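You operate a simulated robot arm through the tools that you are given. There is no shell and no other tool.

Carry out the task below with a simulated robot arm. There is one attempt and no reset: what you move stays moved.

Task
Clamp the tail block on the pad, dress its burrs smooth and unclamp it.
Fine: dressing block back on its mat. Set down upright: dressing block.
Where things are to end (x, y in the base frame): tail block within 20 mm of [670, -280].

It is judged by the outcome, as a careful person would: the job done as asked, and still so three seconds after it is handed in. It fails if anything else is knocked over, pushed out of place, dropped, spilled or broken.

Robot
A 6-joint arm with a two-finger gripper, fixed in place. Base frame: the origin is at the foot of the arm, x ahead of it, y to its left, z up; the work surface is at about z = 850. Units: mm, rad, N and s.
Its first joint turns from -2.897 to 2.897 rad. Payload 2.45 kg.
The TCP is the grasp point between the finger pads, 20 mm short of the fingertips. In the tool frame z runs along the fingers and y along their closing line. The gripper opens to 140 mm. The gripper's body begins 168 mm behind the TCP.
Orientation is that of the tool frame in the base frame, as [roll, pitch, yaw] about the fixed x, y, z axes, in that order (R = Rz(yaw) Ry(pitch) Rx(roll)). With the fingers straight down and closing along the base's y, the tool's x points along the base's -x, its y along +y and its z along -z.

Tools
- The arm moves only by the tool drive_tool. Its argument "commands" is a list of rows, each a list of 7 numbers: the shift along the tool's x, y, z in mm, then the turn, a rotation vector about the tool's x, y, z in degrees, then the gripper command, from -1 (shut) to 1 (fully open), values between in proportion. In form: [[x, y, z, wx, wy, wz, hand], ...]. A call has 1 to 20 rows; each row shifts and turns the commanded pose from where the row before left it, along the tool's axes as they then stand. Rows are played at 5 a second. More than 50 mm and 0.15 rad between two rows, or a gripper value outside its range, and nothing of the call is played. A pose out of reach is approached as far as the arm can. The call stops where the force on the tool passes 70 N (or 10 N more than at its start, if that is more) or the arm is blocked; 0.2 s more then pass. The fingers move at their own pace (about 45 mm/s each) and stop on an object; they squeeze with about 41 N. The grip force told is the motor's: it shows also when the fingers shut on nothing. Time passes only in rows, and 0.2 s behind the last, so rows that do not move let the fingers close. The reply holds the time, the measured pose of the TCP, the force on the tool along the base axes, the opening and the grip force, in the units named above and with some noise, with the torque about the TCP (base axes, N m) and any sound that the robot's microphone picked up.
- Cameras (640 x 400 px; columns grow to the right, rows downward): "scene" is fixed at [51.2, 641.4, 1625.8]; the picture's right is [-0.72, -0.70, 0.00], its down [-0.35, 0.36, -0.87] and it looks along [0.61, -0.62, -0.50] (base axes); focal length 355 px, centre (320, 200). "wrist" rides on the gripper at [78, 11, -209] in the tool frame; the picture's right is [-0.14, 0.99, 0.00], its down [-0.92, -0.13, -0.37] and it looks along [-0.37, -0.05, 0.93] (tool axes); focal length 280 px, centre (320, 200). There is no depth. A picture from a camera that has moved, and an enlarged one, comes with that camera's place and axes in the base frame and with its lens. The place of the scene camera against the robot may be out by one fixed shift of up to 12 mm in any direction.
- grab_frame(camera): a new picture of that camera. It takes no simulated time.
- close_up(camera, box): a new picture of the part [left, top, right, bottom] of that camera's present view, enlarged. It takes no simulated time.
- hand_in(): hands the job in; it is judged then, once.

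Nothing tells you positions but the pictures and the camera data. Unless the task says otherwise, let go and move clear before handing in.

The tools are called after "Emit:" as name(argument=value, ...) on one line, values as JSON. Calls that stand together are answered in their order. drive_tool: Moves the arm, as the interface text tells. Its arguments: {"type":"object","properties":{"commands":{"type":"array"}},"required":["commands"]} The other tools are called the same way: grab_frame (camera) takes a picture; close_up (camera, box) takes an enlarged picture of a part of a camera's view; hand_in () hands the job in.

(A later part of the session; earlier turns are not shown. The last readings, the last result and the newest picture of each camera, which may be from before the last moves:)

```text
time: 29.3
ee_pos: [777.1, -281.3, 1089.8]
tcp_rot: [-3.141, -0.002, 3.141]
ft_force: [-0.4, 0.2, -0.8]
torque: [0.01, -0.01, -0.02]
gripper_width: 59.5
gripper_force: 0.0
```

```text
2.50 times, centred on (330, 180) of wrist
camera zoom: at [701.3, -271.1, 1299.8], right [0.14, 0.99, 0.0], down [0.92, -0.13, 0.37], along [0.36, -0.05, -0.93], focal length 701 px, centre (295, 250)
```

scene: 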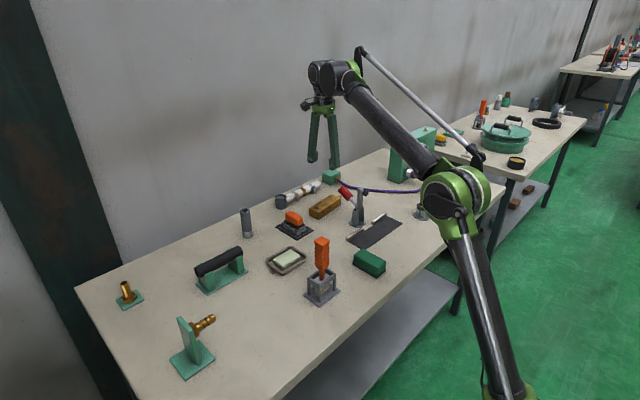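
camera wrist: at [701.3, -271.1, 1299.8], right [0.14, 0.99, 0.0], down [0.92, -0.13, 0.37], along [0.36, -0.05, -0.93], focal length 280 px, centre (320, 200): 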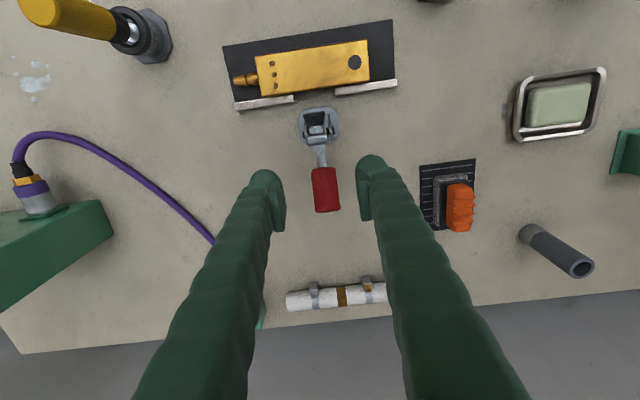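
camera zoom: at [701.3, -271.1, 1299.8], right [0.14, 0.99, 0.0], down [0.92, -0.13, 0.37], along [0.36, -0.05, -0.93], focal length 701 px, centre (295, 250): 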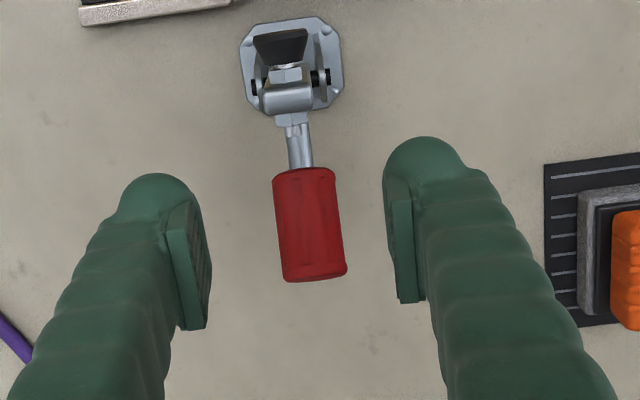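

The handle lies centred between the fingers. I'll move forward over its middle and descend around it.

Emit:
drive_tool(commands=[[-46, 0.5, 0, 0, 0, 0, -0.3], [0, 0, 40, 0, 0, 0, -0.3], [0, 0, 40, 0, 0, 0, -0.3], [0, 0, 30, 0, 0, 0, -0.3], [0, 0, 20, 0, 0, 0, -0.3], [0, 0, 0, 0, 0, 0, -0.3]])

Emit:
grab_frame(camera="wrist")

Emit:
close_up(camera="scene", box=[310, 150, 410, 250])

```text
time: 30.7
ee_pos: [824.0, -280.1, 959.5]
tcp_rot: [-3.141, -0.003, 3.139]
ft_force: [-0.7, 0.3, 0.4]
torque: [0.01, 0.03, 0.03]
gripper_width: 49.0
gripper_force: 0.0
```

```text
taken
camera wrist: at [748.2, -269.9, 1169.1], right [0.14, 0.99, 0.0], down [0.92, -0.13, 0.37], along [0.36, -0.05, -0.93], focal length 280 px, centre (320, 200)
```

wrist: 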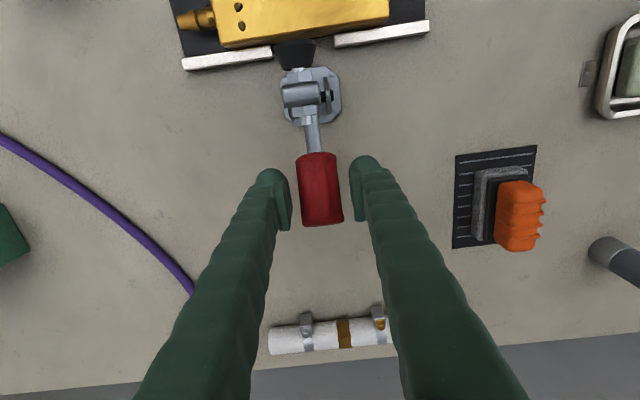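

```text
4.00 times, centred on (360, 200) of scene
camera zoom: at [51.2, 641.4, 1625.8], right [-0.72, -0.7, 0.0], down [-0.35, 0.36, -0.87], along [0.61, -0.62, -0.5], focal length 1420 px, centre (160, 200)
```

zoom: 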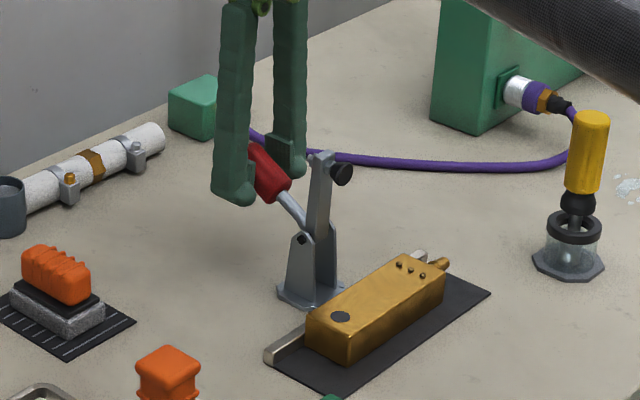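

The handle is centred between the fingers. I'll close on it and begin the arc gently, letting the tool tilt with it.

Emit:
drive_tool(commands=[[0, 0, 0, 0, 0, 0, -1], [0, 0, 0, 0, 0, 0, -1], [0, 0, 0, 0, 0, 0, -1], [0, 0, 0, 0, 0, 0, -1]])

Emit:
drive_tool(commands=[[3.9, 0, -7.0, 0, -3.5, 0, -1], [4.19, 0, -6.87, 0, -3.5, 0, -1], [0, 0, 0, 0, 0, 0, -1]])

Emit:
close_up(camera="scene", box=[310, 150, 410, 250])

```text
time: 31.7
ee_pos: [824.9, -280.2, 959.3]
tcp_rot: [-3.139, -0.002, 3.139]
ft_force: [-0.9, 1.8, -2.8]
torque: [0.01, -0.11, -0.04]
gripper_width: 29.6
gripper_force: 45.2
```

```text
time: 32.5
ee_pos: [816.1, -279.7, 972.1]
tcp_rot: [3.141, 0.122, -3.141]
ft_force: [-0.2, 8.0, -14.0]
torque: [0.08, -0.75, -0.05]
gripper_width: 29.8
gripper_force: 44.3
```

```text
4.00 times, centred on (360, 200) of scene
camera zoom: at [51.2, 641.4, 1625.8], right [-0.72, -0.7, 0.0], down [-0.35, 0.36, -0.87], along [0.61, -0.62, -0.5], focal length 1420 px, centre (160, 200)
```

zoom: 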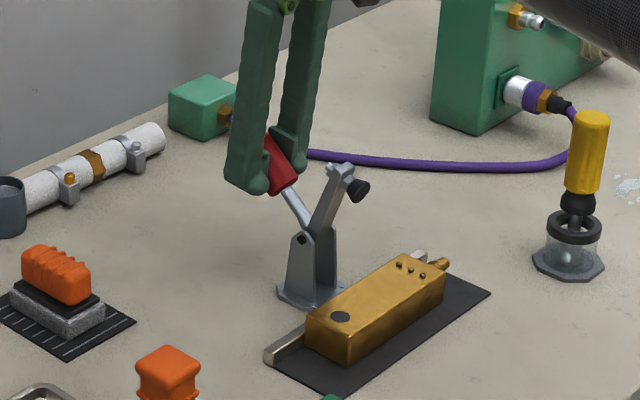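

The clamp arm swings down as the handle rises, so the arc is right. I'll continue in small groups.

Emit:
drive_tool(commands=[[4.42, 0, -6.69, 0, -3.5, 0, -1], [4.8, 0, -6.48, 0, -3.5, 0, -1], [5.05, 0, -6.21, 0, -3.5, 0, -1], [5.32, 0, -6.08, 0, -3.5, 0, -1], [0, 0, 0, 0, 0, 0, -1]])

Emit:
close_up(camera="scene", box=[310, 150, 410, 250])

Emit:
grab_frame(camera="wrist")

```text
time: 33.7
ee_pos: [791.8, -280.1, 993.9]
tcp_rot: [3.141, 0.367, -3.141]
ft_force: [-1.4, 16.8, -16.2]
torque: [0.19, -0.55, -0.11]
gripper_width: 29.9
gripper_force: 45.0
```

```text
4.00 times, centred on (360, 200) of scene
camera zoom: at [51.2, 641.4, 1625.8], right [-0.72, -0.7, 0.0], down [-0.35, 0.36, -0.87], along [0.61, -0.62, -0.5], focal length 1420 px, centre (160, 200)
```

zoom: 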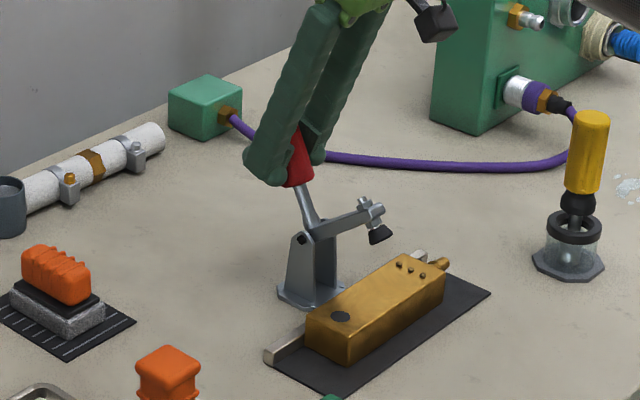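

```text
taken
camera wrist: at [645.8, -269.9, 1161.9], right [0.13, 0.99, 0.05], down [0.73, -0.13, 0.67], along [0.67, -0.05, -0.74], focal length 280 px, centre (320, 200)
```

wrist: 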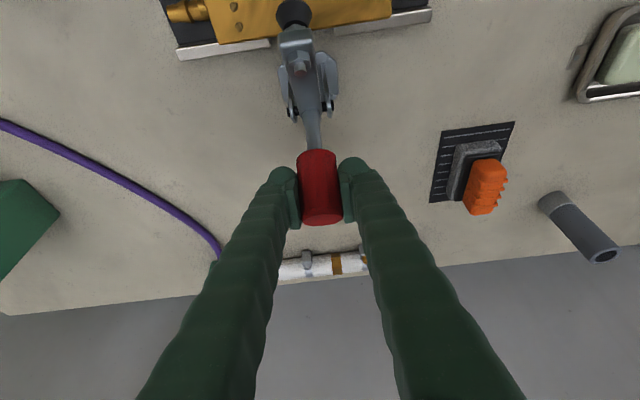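

Handle is now at roughly 62° and the arm is well on its way down; forces are low (about 20 N). Continuing the arc.

Emit:
drive_tool(commands=[[5.5, 0, -5.75, 0, -3.5, 0, -1], [5.84, 0, -5.52, 0, -3.5, 0, -1], [6.04, 0, -5.25, 0, -3.5, 0, -1], [0, 0, 0, 0, 0, 0, -1]])

Emit:
close_up(camera="scene", box=[310, 150, 410, 250])

Emit:
grab_frame(camera="wrist")

```text
time: 34.7
ee_pos: [769.3, -280.2, 1002.6]
tcp_rot: [3.141, 0.549, -3.14]
ft_force: [7.4, 21.8, -0.7]
torque: [0.3, -0.64, -0.04]
gripper_width: 29.9
gripper_force: 45.2
```

```text
4.00 times, centred on (360, 200) of scene
camera zoom: at [51.2, 641.4, 1625.8], right [-0.72, -0.7, 0.0], down [-0.35, 0.36, -0.87], along [0.61, -0.62, -0.5], focal length 1420 px, centre (160, 200)
```

zoom: 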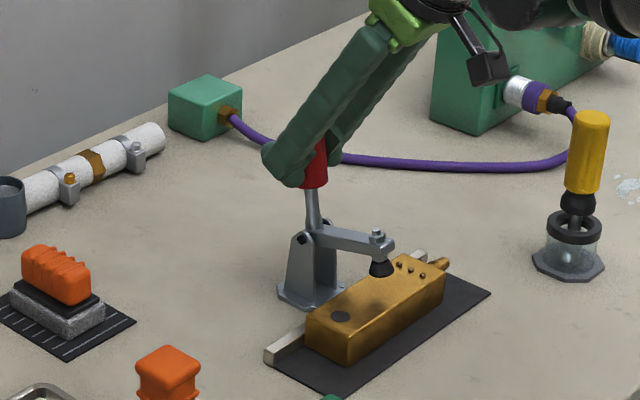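

```text
taken
camera wrist: at [595.0, -270.0, 1140.7], right [0.12, 0.99, 0.07], down [0.59, -0.13, 0.79], along [0.8, -0.05, -0.6], focal length 280 px, centre (320, 200)
```

wrist: 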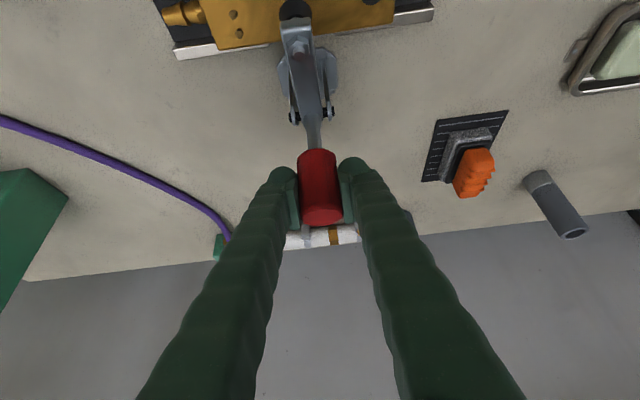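

The arm is nearly level over the block. I'll continue in smaller groups and watch for the foot touching down.

Emit:
drive_tool(commands=[[6.3, 0.5, -5.03, 0, -3.5, 0, -1], [6.44, 0.5, -4.75, 0, -3.5, 0, -1], [0, 0, 0, 0, 0, 0, -1]])

Emit:
close_up(camera="scene", box=[310, 150, 410, 250])

```text
time: 35.5
ee_pos: [753.5, -280.9, 1004.5]
tcp_rot: [-3.14, 0.672, 3.14]
ft_force: [30.4, 14.3, 18.7]
torque: [0.24, -0.47, -0.02]
gripper_width: 29.7
gripper_force: 44.7
```

```text
4.00 times, centred on (360, 200) of scene
camera zoom: at [51.2, 641.4, 1625.8], right [-0.72, -0.7, 0.0], down [-0.35, 0.36, -0.87], along [0.61, -0.62, -0.5], focal length 1420 px, centre (160, 200)
```

zoom: 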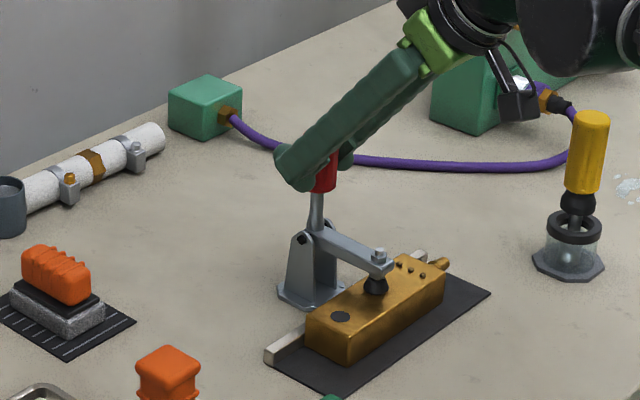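

The foot is about to touch the block's top and resistance is rising (about 38 N). I'll continue with half-size steps.

Emit:
drive_tool(commands=[[3.3, 0, -2.2, 0, -2, 0, -1], [0, 0, 0, 0, 0, 0, -1]])

Emit:
close_up(camera="scene", box=[330, 180, 400, 250])

Emit:
close_up(camera="wrist", box=[240, 0, 400, 160])

```text
time: 36.1
ee_pos: [750.8, -279.8, 1003.2]
tcp_rot: [-3.139, 0.705, 3.141]
ft_force: [63.8, 8.3, 20.4]
torque: [0.12, -0.79, -0.08]
gripper_width: 30.3
gripper_force: 44.5
```

```text
5.71 times, centred on (365, 215) of scene
camera zoom: at [51.2, 641.4, 1625.8], right [-0.72, -0.7, 0.0], down [-0.35, 0.36, -0.87], along [0.61, -0.62, -0.5], focal length 2029 px, centre (63, 114)
```

zoom: 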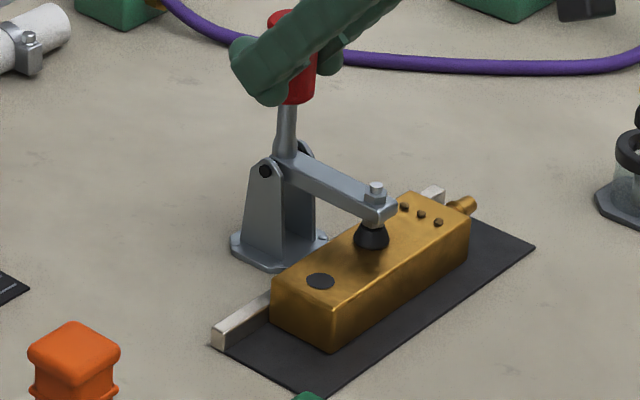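

```text
2.50 times, centred on (320, 80) of wrist
camera zoom: at [557.4, -269.7, 1111.8], right [0.11, 0.99, 0.09], down [0.46, -0.13, 0.88], along [0.88, -0.05, -0.47], focal length 701 px, centre (320, 500)
```

zoom: 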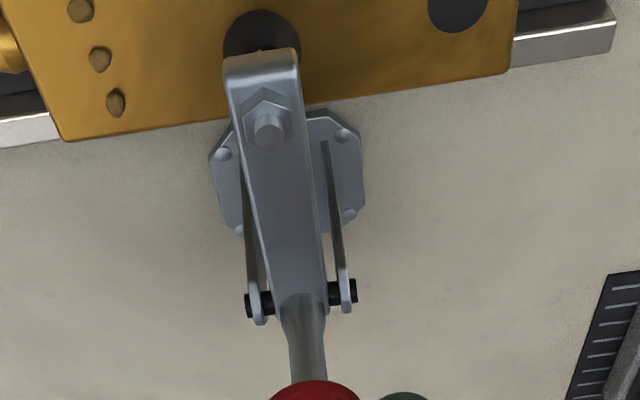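

The foot is pressing on the block top with firm resistance (about 65 N at the handle). I'll push slightly further and listen for a latch click.

Emit:
drive_tool(commands=[[1.0, 0, -0.6, 0, -0.5, 0, -1], [0, 0, 0, 0, 0, 0, -1]])

Emit:
close_up(camera="scene", box=[330, 180, 400, 250])

```text
time: 36.7
ee_pos: [749.0, -279.8, 1002.0]
tcp_rot: [-3.141, 0.715, 3.141]
ft_force: [61.1, 8.0, 24.0]
torque: [0.12, -0.71, -0.05]
gripper_width: 30.1
gripper_force: 44.8
```

```text
5.71 times, centred on (365, 215) of scene
camera zoom: at [51.2, 641.4, 1625.8], right [-0.72, -0.7, 0.0], down [-0.35, 0.36, -0.87], along [0.61, -0.62, -0.5], focal length 2029 px, centre (63, 114)
```

zoom: 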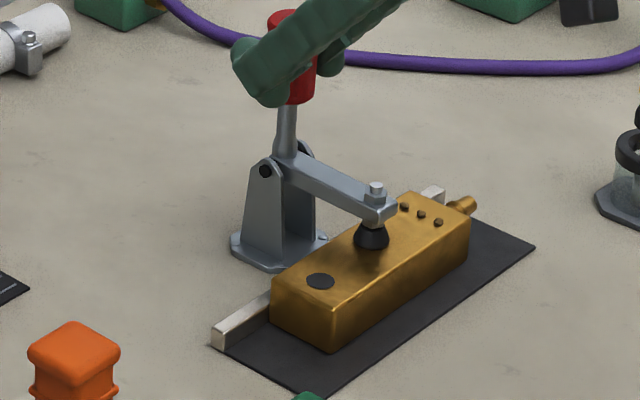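

The handle advanced about 2 mm more with no increase in force, so it may be passing its over-centre point. I'll continue a bit further.

Emit:
drive_tool(commands=[[1.5, 0, -1.0, 0, -1, 0, -1], [1.5, 0, -1.0, 0, -1, 0, -1], [0, 0, 0, 0, 0, 0, -1]])

Emit:
close_up(camera="scene", box=[330, 180, 400, 250])

Emit:
close_up(camera="wrist", box=[240, 0, 400, 240])

```text
time: 37.5
ee_pos: [746.3, -279.8, 1001.0]
tcp_rot: [-3.139, 0.747, -3.141]
ft_force: [61.5, 3.7, 11.2]
torque: [0.01, -0.66, -0.04]
gripper_width: 30.1
gripper_force: 45.1
```

```text
5.71 times, centred on (365, 215) of scene
camera zoom: at [51.2, 641.4, 1625.8], right [-0.72, -0.7, 0.0], down [-0.35, 0.36, -0.87], along [0.61, -0.62, -0.5], focal length 2029 px, centre (63, 114)
```

zoom: 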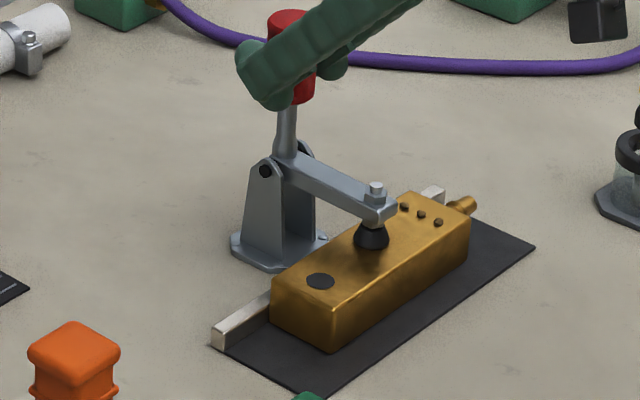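

```text
1.67 times, centred on (320, 120) of wrist
camera zoom: at [548.3, -269.7, 1101.9], right [0.1, 0.99, 0.09], down [0.42, -0.13, 0.9], along [0.9, -0.05, -0.43], focal length 467 px, centre (320, 333)
```

zoom: 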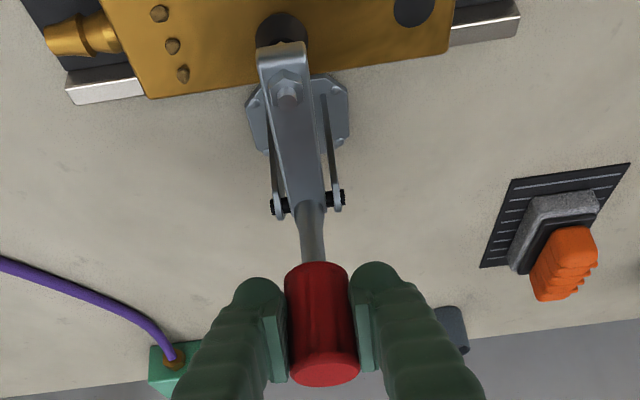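

The fingers are now slipping on the handle while the clamp itself no longer moves: the foot is firmly on the block. I'll release the handle and see whether the clamp stays shut.

Emit:
drive_tool(commands=[[0, 0, 0, 0, 0, 0, -0.3], [0, 0, 0, 0, 0, 0, -0.3], [0, 0, 0, 0, 0, 0, -0.3]])

Emit:
close_up(camera="scene", box=[330, 180, 400, 250])

Emit:
close_up(camera="wrist", box=[240, 0, 400, 240])

```text
time: 38.3
ee_pos: [744.0, -281.9, 1001.9]
tcp_rot: [-3.14, 0.748, -3.14]
ft_force: [-1.6, -0.2, 0.1]
torque: [0.0, -0.05, 0.04]
gripper_width: 48.9
gripper_force: 0.1
```

```text
5.71 times, centred on (365, 215) of scene
camera zoom: at [51.2, 641.4, 1625.8], right [-0.72, -0.7, 0.0], down [-0.35, 0.36, -0.87], along [0.61, -0.62, -0.5], focal length 2029 px, centre (63, 114)
```

zoom: 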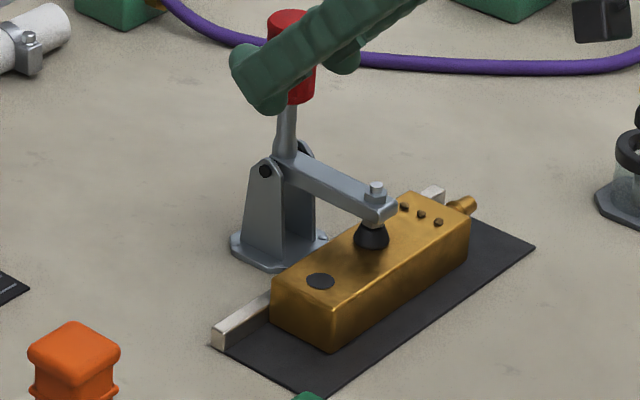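

```text
1.67 times, centred on (320, 120) of wrist
camera zoom: at [545.9, -270.1, 1103.0], right [0.1, 0.99, 0.09], down [0.42, -0.13, 0.9], along [0.9, -0.05, -0.43], focal length 467 px, centre (320, 333)
```

zoom: 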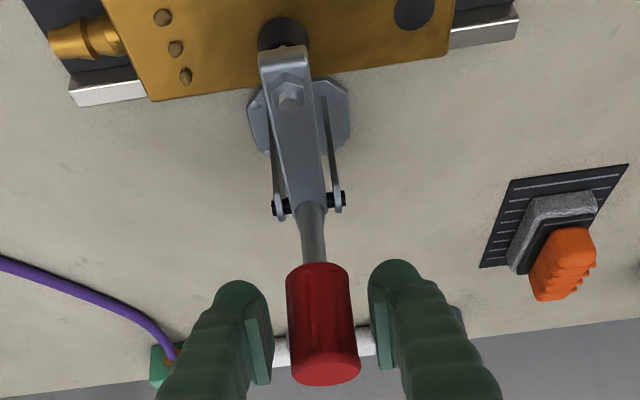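

The clamp stays shut after release, with its arm level and foot on the block. I'll back the gripper off along its own axis, straighten it, and get clear.

Emit:
drive_tool(commands=[[0, 0, -25, 0, 0, 0, -0.3], [0, 0, -30, 0, 0, 0, -0.2], [0, 0, -35, 0, 0, 0, -0.1], [0, 0, 0, 0, 7.14, 0, 0], [0, 0, 0, 0, 7.14, 0, 0], [0, 0, 0, 0, 7.14, 0, 0], [0, 0, 0, 0, 7.14, 0, 0], [0, 0, 0, 0, 7.14, 0, 0], [0, 0, 0, 0, 7.14, 0, 0], [0, 0, -30, 0, 0, 0, 0], [0, 0, 0, 0, 0, 0, 0]])

Emit:
grab_frame(camera="wrist")

Emit:
close_up(camera="scene", box=[320, 170, 410, 260])

```text
time: 40.7
ee_pos: [684.2, -280.4, 1098.6]
tcp_rot: [3.141, 0.0, 3.141]
ft_force: [0.5, 0.5, -0.5]
torque: [-0.01, 0.0, -0.02]
gripper_width: 70.1
gripper_force: 0.1
```

```text
taken
camera wrist: at [606.7, -270.0, 1307.8], right [0.14, 0.99, 0.0], down [0.92, -0.13, 0.37], along [0.37, -0.05, -0.93], focal length 280 px, centre (320, 200)
```

wrist: 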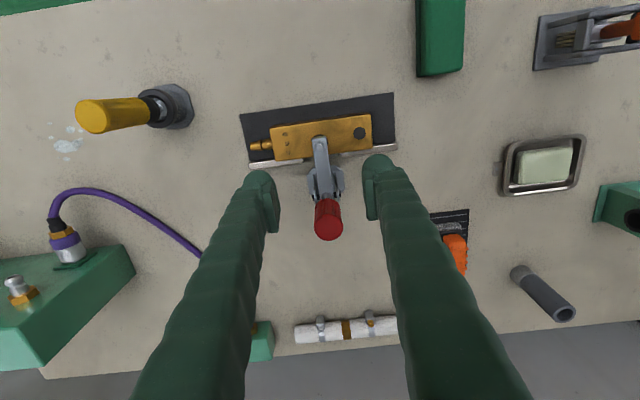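

```text
4.44 times, centred on (365, 215) of scene
camera zoom: at [51.2, 641.4, 1625.8], right [-0.72, -0.7, 0.0], down [-0.35, 0.36, -0.87], along [0.61, -0.62, -0.5], focal length 1578 px, centre (120, 133)
```

zoom: 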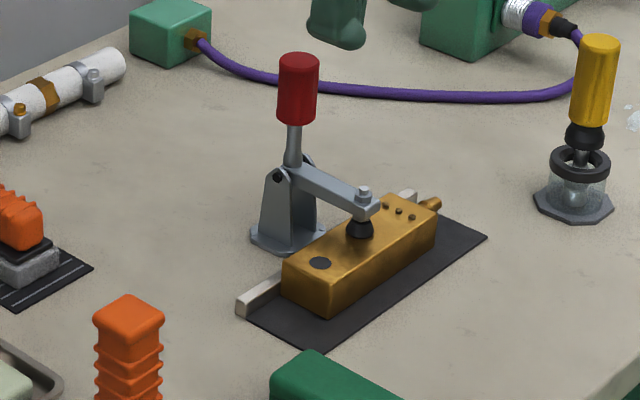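

The clamp is shut: handle upright, arm level, foot on the block. I'll zoom in to measure the burr line relative to the clamp before fetching the dressing block.

Emit:
close_up(camera="wrist", box=[230, 85, 410, 250])

Emit:
close_up(camera="scene", box=[370, 200, 410, 240])

```text
2.42 times, centred on (320, 168) of wrist
camera zoom: at [606.7, -270.0, 1307.8], right [0.14, 0.99, 0.0], down [0.92, -0.13, 0.37], along [0.37, -0.05, -0.93], focal length 680 px, centre (320, 279)
```

zoom: 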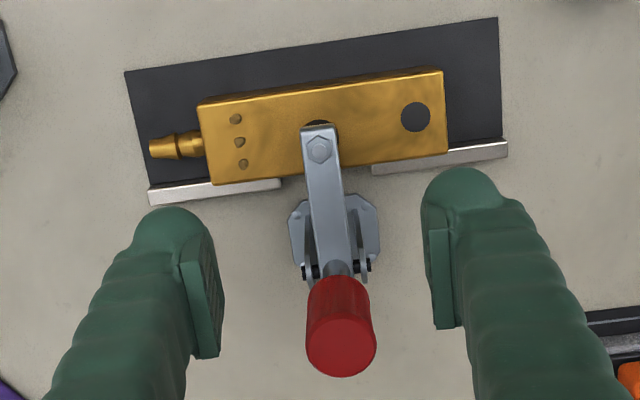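

```text
10.00 times, centred on (390, 220) of scene
camera zoom: at [51.2, 641.4, 1625.8], right [-0.72, -0.7, 0.0], down [-0.35, 0.36, -0.87], along [0.61, -0.62, -0.5], focal length 3550 px, centre (-380, 0)
```

zoom: 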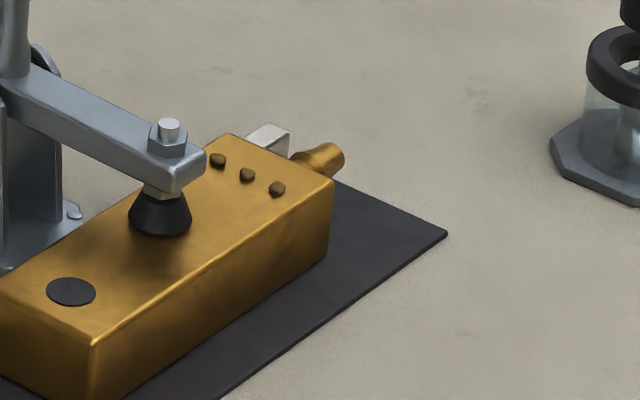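

The burrs sit at about (664–691, -330) and the foot presses at about y -281, so the stone (50 mm wide) can pass over the burrs at y ≈ -335 without touching the clamp. Now I'll go to the dressing block and measure it.

Emit:
drive_tool(commands=[[-24, 33, 0, 0, 0, 0, 0], [-24, 33, 0, 0, 0, 0, 0], [-24, 33, 0, 0, 0, 0, 0], [-24, 33, 0, 0, 0, 0, 0], [-30, 33, 0, 0, 0, 0, 0], [-30, 33, 0, 0, 0, 0, 0], [0, 0, 35, 0, 0, 0, 0], [0, 0, 0, 0, 0, 0, 0]])

Emit:
grab_frame(camera="wrist")

Emit:
close_up(camera="wrist", box=[250, 110, 410, 260])

Emit:
close_up(camera="scene", box=[265, 195, 325, 245])

```text
time: 42.5
ee_pos: [840.5, -83.2, 1063.6]
tcp_rot: [3.141, 0.003, 3.14]
ft_force: [0.1, 1.3, 1.3]
torque: [0.05, -0.01, 0.0]
gripper_width: 70.1
gripper_force: 0.2
```

```text
taken
camera wrist: at [763.0, -72.3, 1273.6], right [0.14, 0.99, 0.0], down [0.92, -0.13, 0.37], along [0.37, -0.05, -0.93], focal length 280 px, centre (320, 200)
```

wrist: 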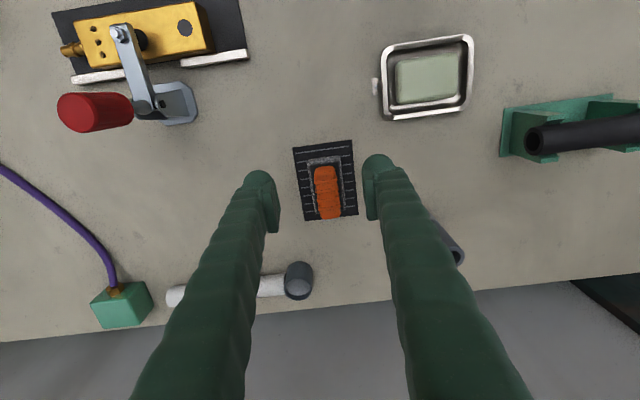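

```text
2.67 times, centred on (330, 185) of wrist
camera zoom: at [763.0, -72.3, 1273.6], right [0.14, 0.99, 0.0], down [0.92, -0.13, 0.37], along [0.37, -0.05, -0.93], focal length 748 px, centre (293, 240)
```

zoom: 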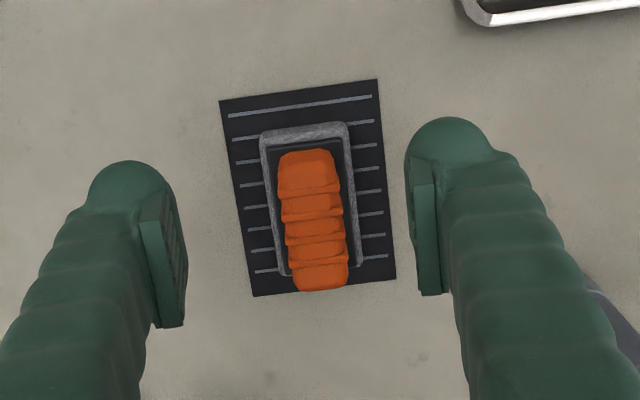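

```text
8.00 times, centred on (295, 220) of scene
camera zoom: at [51.2, 641.4, 1625.8], right [-0.72, -0.7, 0.0], down [-0.35, 0.36, -0.87], along [0.61, -0.62, -0.5], focal length 2840 px, centre (520, 40)
```

zoom: 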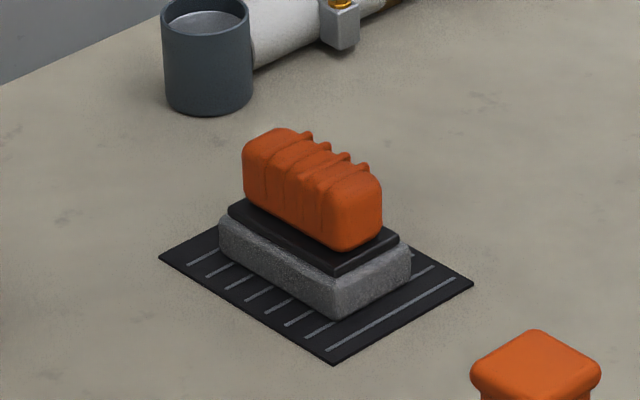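

The orange grip measures x 874–938, y -94 to -66, top about z 913. I'll move over it and descend to grasp.

Emit:
drive_tool(commands=[[-33, 1.5, 0, 0, 0, 0, 0], [-32.5, 1.5, 0, 0, 0, 0, 0], [0, 0, 40, 0, 0, 0, 0], [0, 0, 40, 0, 0, 0, 0], [0, 0, 30, 0, 0, 0, 0], [0, 0, 0, 0, 0, 0, 0]])

Emit:
grab_frame(camera="wrist")

Emit:
close_up(camera="scene", box=[255, 165, 335, 245])

```text
time: 43.9
ee_pos: [905.2, -80.5, 952.3]
tcp_rot: [-3.141, 0.003, 3.139]
ft_force: [0.6, 0.9, -0.2]
torque: [-0.03, -0.02, 0.04]
gripper_width: 70.2
gripper_force: 0.0
```

```text
taken
camera wrist: at [828.3, -69.7, 1162.4], right [0.14, 0.99, 0.0], down [0.92, -0.13, 0.37], along [0.37, -0.05, -0.93], focal length 280 px, centre (320, 200)
```

wrist: 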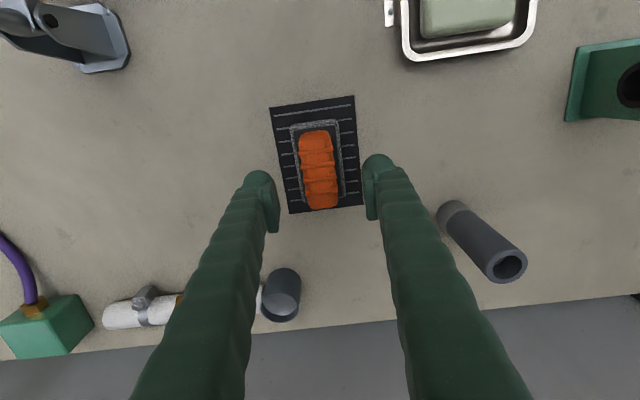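

```text
5.00 times, centred on (295, 205) of scene
camera zoom: at [51.2, 641.4, 1625.8], right [-0.72, -0.7, 0.0], down [-0.35, 0.36, -0.87], along [0.61, -0.62, -0.5], focal length 1775 px, centre (445, 175)
```

zoom: 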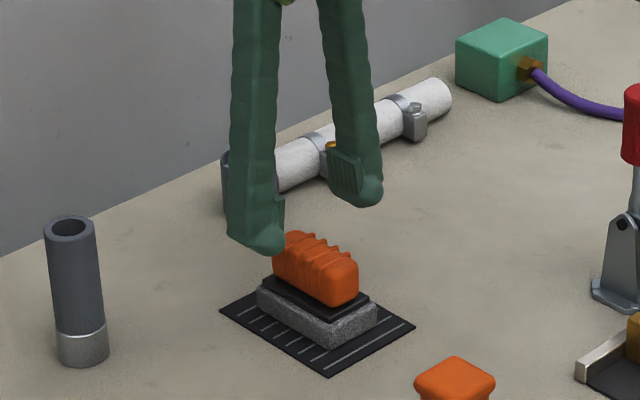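

The gripper is lined up over the orange grip. I'll descend the rest and close on it.

Emit:
drive_tool(commands=[[0, 0, 20, 0, 0, 0, 0], [0, 0, 20, 0, 0, 0, 0], [0, 0, 11, 0, 0, 0, 0], [0, 0, 0, 0, 0, 0, -0.4], [0, 0, 0, 0, 0, 0, -1], [0, 0, 0, 0, 0, 0, -1], [0, 0, 0, 0, 0, 0, -1], [0, 0, 0, 0, 0, 0, -1]])

Emit:
close_up(camera="scene", box=[255, 165, 335, 245])

Emit:
grab_frame(camera="wrist")

```text
time: 45.7
ee_pos: [905.7, -79.0, 900.7]
tcp_rot: [-3.141, 0.002, 3.141]
ft_force: [0.2, -0.2, -0.6]
torque: [-0.05, 0.01, 0.0]
gripper_width: 28.8
gripper_force: 41.0
```

```text
5.00 times, centred on (295, 205) of scene
camera zoom: at [51.2, 641.4, 1625.8], right [-0.72, -0.7, 0.0], down [-0.35, 0.36, -0.87], along [0.61, -0.62, -0.5], focal length 1775 px, centre (445, 175)
```

zoom: 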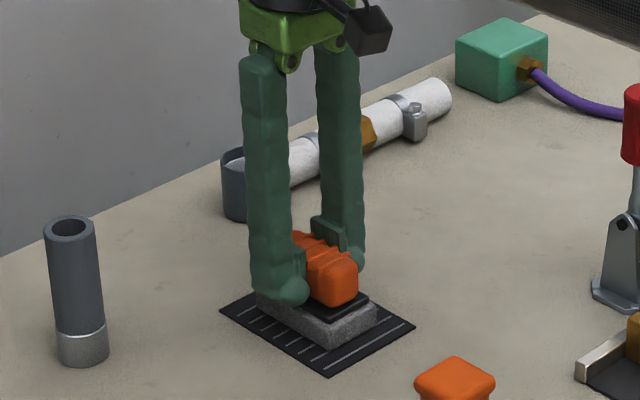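

```text
taken
camera wrist: at [828.7, -69.5, 1111.2], right [0.14, 0.99, 0.0], down [0.92, -0.13, 0.37], along [0.37, -0.05, -0.93], focal length 280 px, centre (320, 200)
```

wrist: 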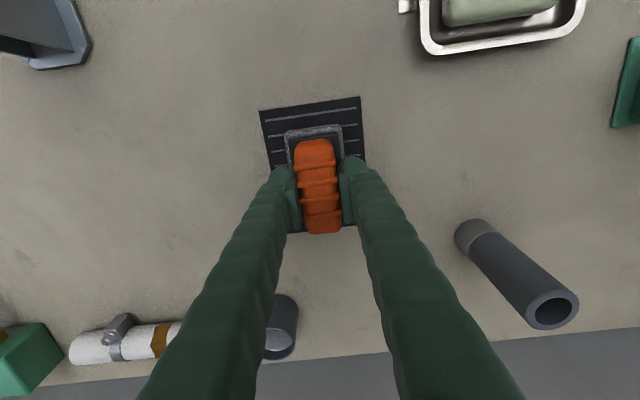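

The dressing block is gripped (28.8 mm, 41 N) at TCP (905.7, -79.5, 900.7), which is also the pose for putting it back. I'll lift it, carry it high around the clamp, and bring it above the burr end.

Emit:
drive_tool(commands=[[0, 0, -10, 0, 0, 0, -1], [0, 0, -40, 0, 0, 0, -1], [0, 0, -40, 0, 0, 0, -1], [0, 0, -40, 0, 0, 0, -1], [0, 0, -40, 0, 0, 0, -1], [0, 0, -40, 0, 0, 0, -1], [38, 0, 0, 0, 0, 0, -1], [38, 0, 0, 0, 0, 0, -1], [38, 0, 0, 0, 0, 0, -1], [38, 0, 0, 0, 0, 0, -1], [38, 0, 0, 0, 0, 0, -1], [38, 0, 0, 0, 0, 0, -1], [0, -42.5, 0, 0, 0, 0, -1], [0, -42.5, 0, 0, 0, 0, -1], [0, -42.5, 0, 0, 0, 0, -1], [0, -42.5, 0, 0, 0, 0, -1], [0, -42.5, 0, 0, 0, 0, -1], [0, -42.5, 0, 0, 0, 0, -1], [0, 0, 0, 0, 0, 0, -1]])

Emit:
grab_frame(camera="wrist")

Emit:
close_up(camera="scene", box=[320, 110, 430, 250])

```text
time: 49.7
ee_pos: [675.8, -334.6, 1112.6]
tcp_rot: [-3.14, 0.001, 3.139]
ft_force: [0.9, -1.2, -2.1]
torque: [0.02, -0.03, 0.0]
gripper_width: 29.1
gripper_force: 41.0
```

```text
taken
camera wrist: at [599.5, -324.3, 1322.2], right [0.14, 0.99, 0.0], down [0.92, -0.13, 0.37], along [0.37, -0.05, -0.93], focal length 280 px, centre (320, 200)
```

wrist: 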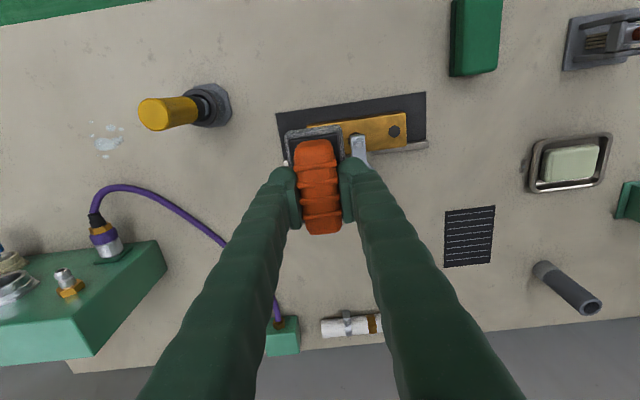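

```text
2.86 times, centred on (375, 180) of scene
camera zoom: at [51.2, 641.4, 1625.8], right [-0.72, -0.7, 0.0], down [-0.35, 0.36, -0.87], along [0.61, -0.62, -0.5], focal length 1014 px, centre (163, 257)
```

zoom: 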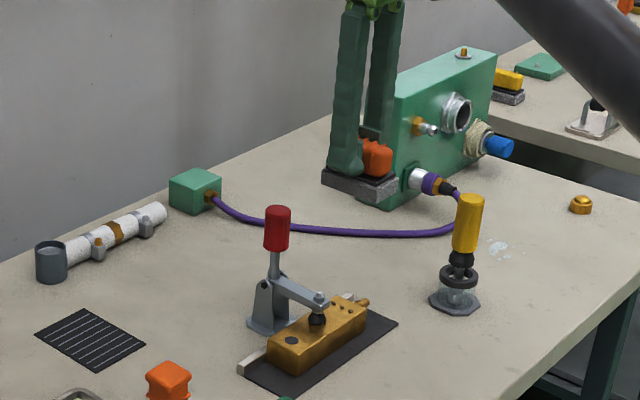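

The dressing block is held level above the burr end, and its mat is empty and undisturbed. I'll lower it near the block top.

Emit:
drive_tool(commands=[[-2, 0, 40, 0, 0, 0, -1], [0, 0, 40, 0, 0, 0, -1], [0, 0, 40, 0, 0, 0, -1], [0, 0, 30, 0, 0, 0, -1], [0, 0, 12, 0, 0, 0, -1], [0, 0, 0, 0, 0, 0, -1]])

Emit:
close_up(camera="scene", box=[330, 150, 430, 250])

Emit:
close_up(camera="wrist", box=[240, 60, 480, 260])

```text
time: 51.1
ee_pos: [678.5, -334.2, 950.5]
tcp_rot: [3.139, 0.0, 3.14]
ft_force: [0.0, -0.6, -1.8]
torque: [0.03, 0.02, 0.0]
gripper_width: 28.6
gripper_force: 41.2
```

```text
4.00 times, centred on (380, 200) of scene
camera zoom: at [51.2, 641.4, 1625.8], right [-0.72, -0.7, 0.0], down [-0.35, 0.36, -0.87], along [0.61, -0.62, -0.5], focal length 1420 px, centre (80, 200)
```

zoom: 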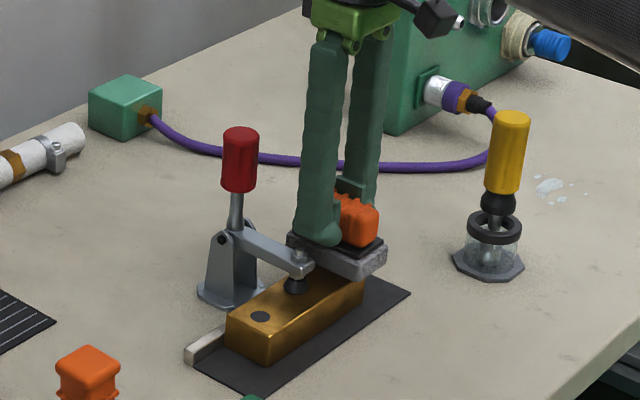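

```text
2.00 times, centred on (360, 160) of wrist
camera zoom: at [602.0, -324.2, 1159.6], right [0.14, 0.99, 0.0], down [0.92, -0.13, 0.37], along [0.37, -0.05, -0.93], focal length 561 px, centre (240, 280)
```

zoom: 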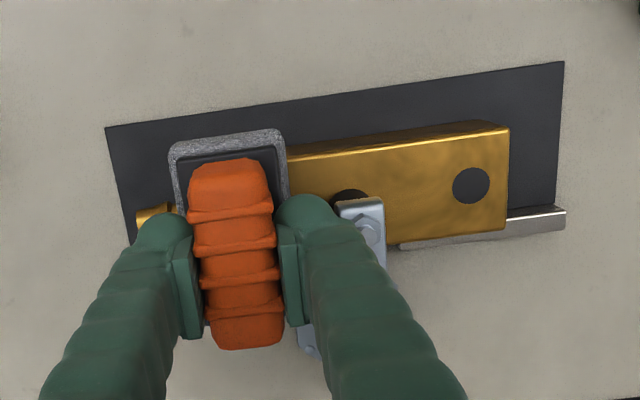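

The stone hangs over the burrs with clearance to the clamp arm. I'll lower it slowly until contact.

Emit:
drive_tool(commands=[[0, 0, 4, 0, 0, 0, -1], [0, 0, 3, 0, 0, 0, -1], [0, 0, 2, 0, 0, 0, -1], [0, 0, 0, 0, 0, 0, -1]])

```text
time: 52.1
ee_pos: [679.0, -334.1, 940.2]
tcp_rot: [-3.14, 0.003, 3.138]
ft_force: [0.3, 0.1, -2.7]
torque: [-0.01, 0.0, 0.0]
gripper_width: 28.6
gripper_force: 40.9
```

Emit:
drive_tool(commands=[[0, 0, 1.5, 0, 0, 0, -1], [0, 0, 1.5, 0, 0, 0, -1], [0, 0, 0, 0, 0, 0, -1]])

Emit:
close_up(camera="scene", box=[370, 190, 420, 240])

```text
time: 52.9
ee_pos: [678.8, -334.6, 938.6]
tcp_rot: [-3.141, 0.003, 3.139]
ft_force: [1.6, -1.8, 8.5]
torque: [0.11, 0.06, -0.06]
gripper_width: 28.7
gripper_force: 41.0
```

```text
8.00 times, centred on (395, 215) of scene
camera zoom: at [51.2, 641.4, 1625.8], right [-0.72, -0.7, 0.0], down [-0.35, 0.36, -0.87], along [0.61, -0.62, -0.5], focal length 2840 px, centre (-280, 80)
```

zoom: 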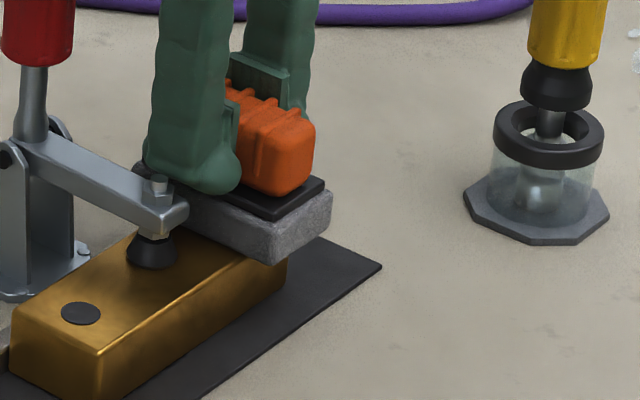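

The stone is in contact with about 10 N of pressure. I'll make gentle strokes along x and listen.

Emit:
drive_tool(commands=[[-8, 0, 0.4, 0, 0, 0, -1], [-8, 0, 0, 0, 0, 0, -1], [8, 0, 0, 0, 0, 0, -1], [8, 0, 0, 0, 0, 0, -1], [8, 0, 0, 0, 0, 0, -1], [8, 0, 0, 0, 0, 0, -1], [-8, 0, 0, 0, 0, 0, -1], [-8, 0, 0, 0, 0, 0, -1], [0, 0, 0, 0, 0, 0, -1]])

Emit:
close_up(camera="scene", box=[350, 180, 420, 250])

```text
time: 54.9
ee_pos: [677.5, -334.9, 938.9]
tcp_rot: [-3.139, 0.003, 3.139]
ft_force: [-6.3, -2.3, 13.7]
torque: [-0.07, 0.29, 0.0]
gripper_width: 28.7
gripper_force: 41.0
```

```text
5.71 times, centred on (385, 215) of scene
camera zoom: at [51.2, 641.4, 1625.8], right [-0.72, -0.7, 0.0], down [-0.35, 0.36, -0.87], along [0.61, -0.62, -0.5], focal length 2029 px, centre (-51, 114)
```

zoom: 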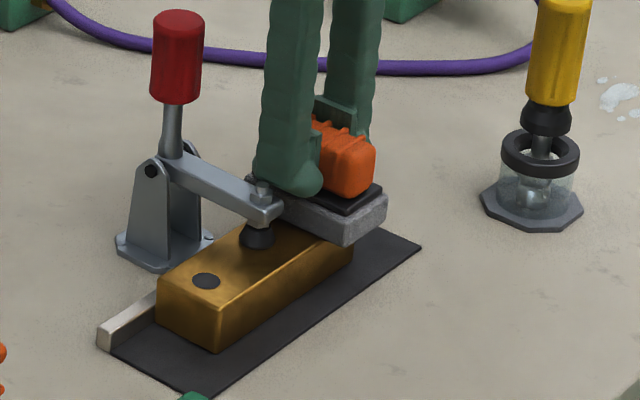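

The strokes run smoothly (about 14–16 N pressure) and the block stays put. I'll do several more full strokes, then lift and inspect.

Emit:
drive_tool(commands=[[-10, 0, 0.3, 0, 0, 0, -1], [-10, 0, 0, 0, 0, 0, -1], [10, 0, 0, 0, 0, 0, -1], [10, 0, 0, 0, 0, 0, -1], [10, 0, 0, 0, 0, 0, -1], [10, 0, 0, 0, 0, 0, -1], [-10, 0, 0, 0, 0, 0, -1], [-10, 0, 0, 0, 0, 0, -1], [-10, 0, 0, 0, 0, 0, -1], [-10, 0, 0, 0, 0, 0, -1], [10, 0, 0, 0, 0, 0, -1], [10, 0, 0, 0, 0, 0, -1], [10, 0, 0, 0, 0, 0, -1], [10, 0, 0, 0, 0, 0, -1], [-10, 0, 0, 0, 0, 0, -1], [-10, 0, 0, 0, 0, 0, -1], [0, 0, 0, 0, 0, 0, -1]])

Emit:
close_up(camera="scene", box=[350, 180, 420, 250])

```text
time: 58.5
ee_pos: [678.0, -336.7, 937.7]
tcp_rot: [-3.14, 0.003, 3.14]
ft_force: [-3.4, -0.8, 5.9]
torque: [-0.01, 0.19, -0.02]
gripper_width: 28.7
gripper_force: 41.0
```

```text
5.71 times, centred on (385, 215) of scene
camera zoom: at [51.2, 641.4, 1625.8], right [-0.72, -0.7, 0.0], down [-0.35, 0.36, -0.87], along [0.61, -0.62, -0.5], focal length 2029 px, centre (-51, 114)
```

zoom: 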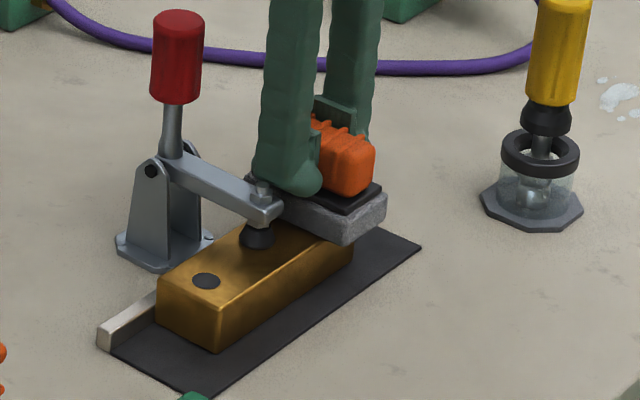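

The height dropped about 1 mm and the pressure eased, so the burrs appear to be wearing down. I'll restore the pressure and do more strokes.

Emit:
drive_tool(commands=[[-10, 0, 0.9, 0, 0, 0, -1], [-10, 0, 0, 0, 0, 0, -1], [10, 0, 0, 0, 0, 0, -1], [10, 0, 0, 0, 0, 0, -1], [10, 0, 0, 0, 0, 0, -1], [10, 0, 0, 0, 0, 0, -1], [-10, 0, 0, 0, 0, 0, -1], [-10, 0, 0, 0, 0, 0, -1], [-10, 0, 0, 0, 0, 0, -1], [-10, 0, 0, 0, 0, 0, -1], [10, 0, 0, 0, 0, 0, -1], [10, 0, 0, 0, 0, 0, -1], [10, 0, 0, 0, 0, 0, -1], [10, 0, 0, 0, 0, 0, -1], [-10, 0, 0, 0, 0, 0, -1], [-10, 0, 0, 0, 0, 0, -1], [0, 0, 0, 0, 0, 0, -1]])

Emit:
drive_tool(commands=[[0, 0, -10, 0, 0, 0, -1], [0, 0, -30, 0, 0, 0, -1], [0, 0, -40, 0, 0, 0, -1], [0, 0, -40, 0, 0, 0, -1], [0, 0, 0, 0, 0, 0, -1]])

Emit:
close_up(camera="scene", box=[350, 180, 420, 250])

Emit:
close_up(camera="scene", box=[370, 200, 410, 240])

```text
time: 62.1
ee_pos: [677.3, -334.0, 937.4]
tcp_rot: [-3.139, 0.0, 3.141]
ft_force: [-10.6, -4.3, 24.6]
torque: [-0.15, 0.49, 0.04]
gripper_width: 29.0
gripper_force: 41.0
```

```text
time: 63.3
ee_pos: [678.5, -334.0, 1057.5]
tcp_rot: [-3.141, 0.001, 3.141]
ft_force: [-0.3, -0.3, -2.2]
torque: [0.0, 0.01, -0.04]
gripper_width: 28.8
gripper_force: 41.0
```

```text
5.71 times, centred on (385, 215) of scene
camera zoom: at [51.2, 641.4, 1625.8], right [-0.72, -0.7, 0.0], down [-0.35, 0.36, -0.87], along [0.61, -0.62, -0.5], focal length 2029 px, centre (-51, 114)
```

zoom: 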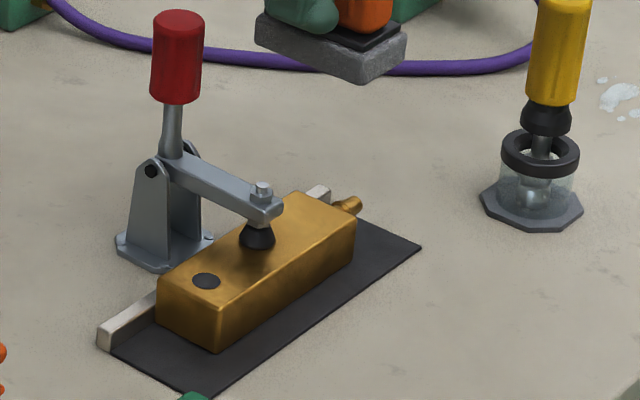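

```text
10.00 times, centred on (390, 220) of scene
camera zoom: at [51.2, 641.4, 1625.8], right [-0.72, -0.7, 0.0], down [-0.35, 0.36, -0.87], along [0.61, -0.62, -0.5], focal length 3550 px, centre (-380, 0)
```

zoom: 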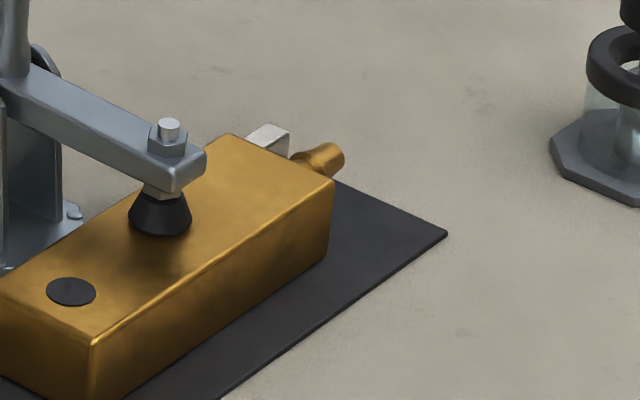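

All three burrs are gone, the top is smooth and the block hasn't moved. Now I'll carry the dressing block back by the same high route to its mat.

Emit:
drive_tool(commands=[[0, 0, -40, 0, 0, 0, -1], [0, 0, -15, 0, 0, 0, -1], [0, 42.5, 0, 0, 0, 0, -1], [0, 42.5, 0, 0, 0, 0, -1], [0, 42.5, 0, 0, 0, 0, -1], [0, 42.5, 0, 0, 0, 0, -1], [0, 42.5, 0, 0, 0, 0, -1], [0, 42, 0, 0, 0, 0, -1], [-38, 0, 0, 0, 0, 0, -1], [-38, 0, 0, 0, 0, 0, -1], [-38, 0, 0, 0, 0, 0, -1], [-38, 0, 0, 0, 0, 0, -1], [-38, 0, 0, 0, 0, 0, -1], [-37.5, 0, 0, 0, 0, 0, -1], [0, 0, 0, 0, 0, 0, -1], [0, 0, 0, 0, 0, 0, -1]])

Emit:
grab_frame(camera="wrist")

```text
time: 66.7
ee_pos: [906.5, -80.5, 1110.6]
tcp_rot: [3.141, 0.001, 3.139]
ft_force: [0.4, -0.1, -1.8]
torque: [0.01, -0.02, 0.01]
gripper_width: 28.4
gripper_force: 40.8
```

```text
taken
camera wrist: at [829.5, -69.7, 1320.6], right [0.14, 0.99, 0.0], down [0.92, -0.13, 0.37], along [0.37, -0.05, -0.93], focal length 280 px, centre (320, 200)
```

wrist: 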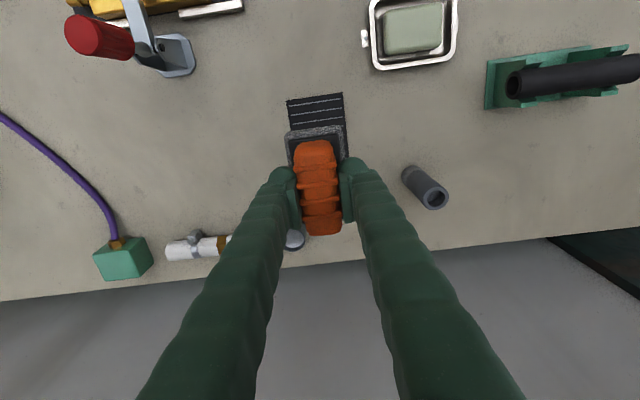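

The block is back above its mat at (906.5, -80.5). I'll lower it, slowing near the surface.

Emit:
drive_tool(commands=[[0, 0, 40, 0, 0, 0, -1], [0, 0, 40, 0, 0, 0, -1], [0, 0, 40, 0, 0, 0, -1], [0, 0, 40, 0, 0, 0, -1], [0, 0, 30, 0, 0, 0, -1], [0, 0, 13, 0, 0, 0, -1], [0, 0, 0, 0, 0, 0, -1]])

Emit:
close_up(camera="wrist", box=[240, 60, 400, 260])

Emit:
close_up(camera="scene", box=[255, 185, 335, 245])

```text
time: 68.3
ee_pos: [906.6, -80.0, 908.8]
tcp_rot: [3.141, 0.001, 3.139]
ft_force: [0.3, -0.2, -1.5]
torque: [-0.01, -0.02, 0.01]
gripper_width: 28.9
gripper_force: 41.0
```

```text
2.00 times, centred on (320, 160) of wrist
camera zoom: at [830.4, -69.6, 1118.1], right [0.14, 0.99, 0.0], down [0.92, -0.13, 0.37], along [0.37, -0.05, -0.93], focal length 561 px, centre (320, 280)
```

zoom: 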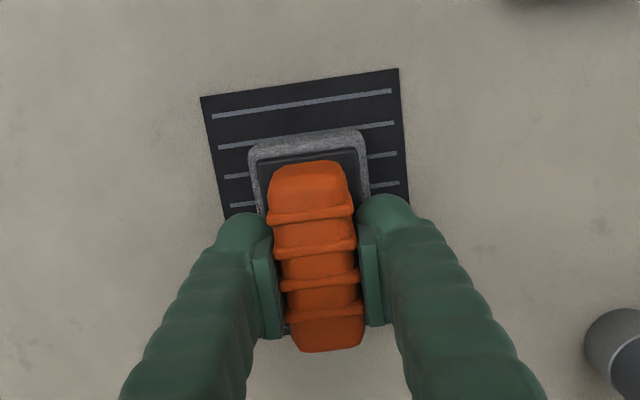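

```text
6.67 times, centred on (295, 215) of scene
camera zoom: at [51.2, 641.4, 1625.8], right [-0.72, -0.7, 0.0], down [-0.35, 0.36, -0.87], along [0.61, -0.62, -0.5], focal length 2367 px, centre (487, 100)
```

zoom: 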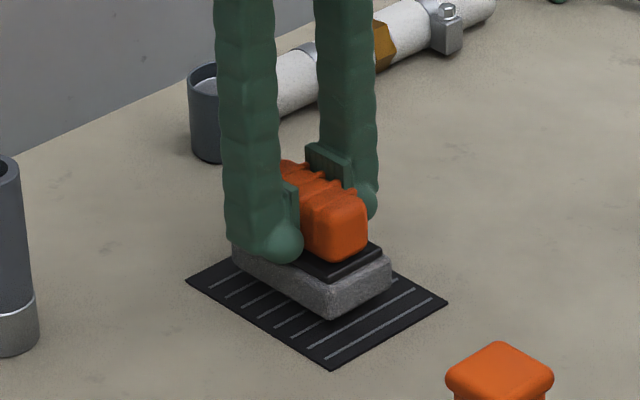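

Emit:
drive_tool(commands=[[0, 0, 3, 0, 0, 0, -1], [0, 0, 2.5, 0, 0, 0, -1], [0, 0, 1.5, 0, 0, 0, -1], [0, 0, 0, 0, 0, 0, -1]])

```text
time: 69.3
ee_pos: [907.2, -79.9, 902.2]
tcp_rot: [3.141, 0.0, 3.139]
ft_force: [0.6, 0.3, -1.9]
torque: [-0.03, -0.01, 0.01]
gripper_width: 28.7
gripper_force: 40.5
```

The full weight is still on the gripper, so it isn't touching the mat yet. I'll go down another millimetre or two.

Emit:
drive_tool(commands=[[0, 0, 1, 0, 0, 0, -1], [0, 0, 0.7, 0, 0, 0, -1], [0, 0, 0, 0, 0, 0, -1]])

```text
time: 70.1
ee_pos: [905.2, -79.7, 899.8]
tcp_rot: [-3.141, 0.002, 3.14]
ft_force: [3.1, 0.1, 6.9]
torque: [-0.01, -0.08, 0.0]
gripper_width: 28.8
gripper_force: 40.8
```

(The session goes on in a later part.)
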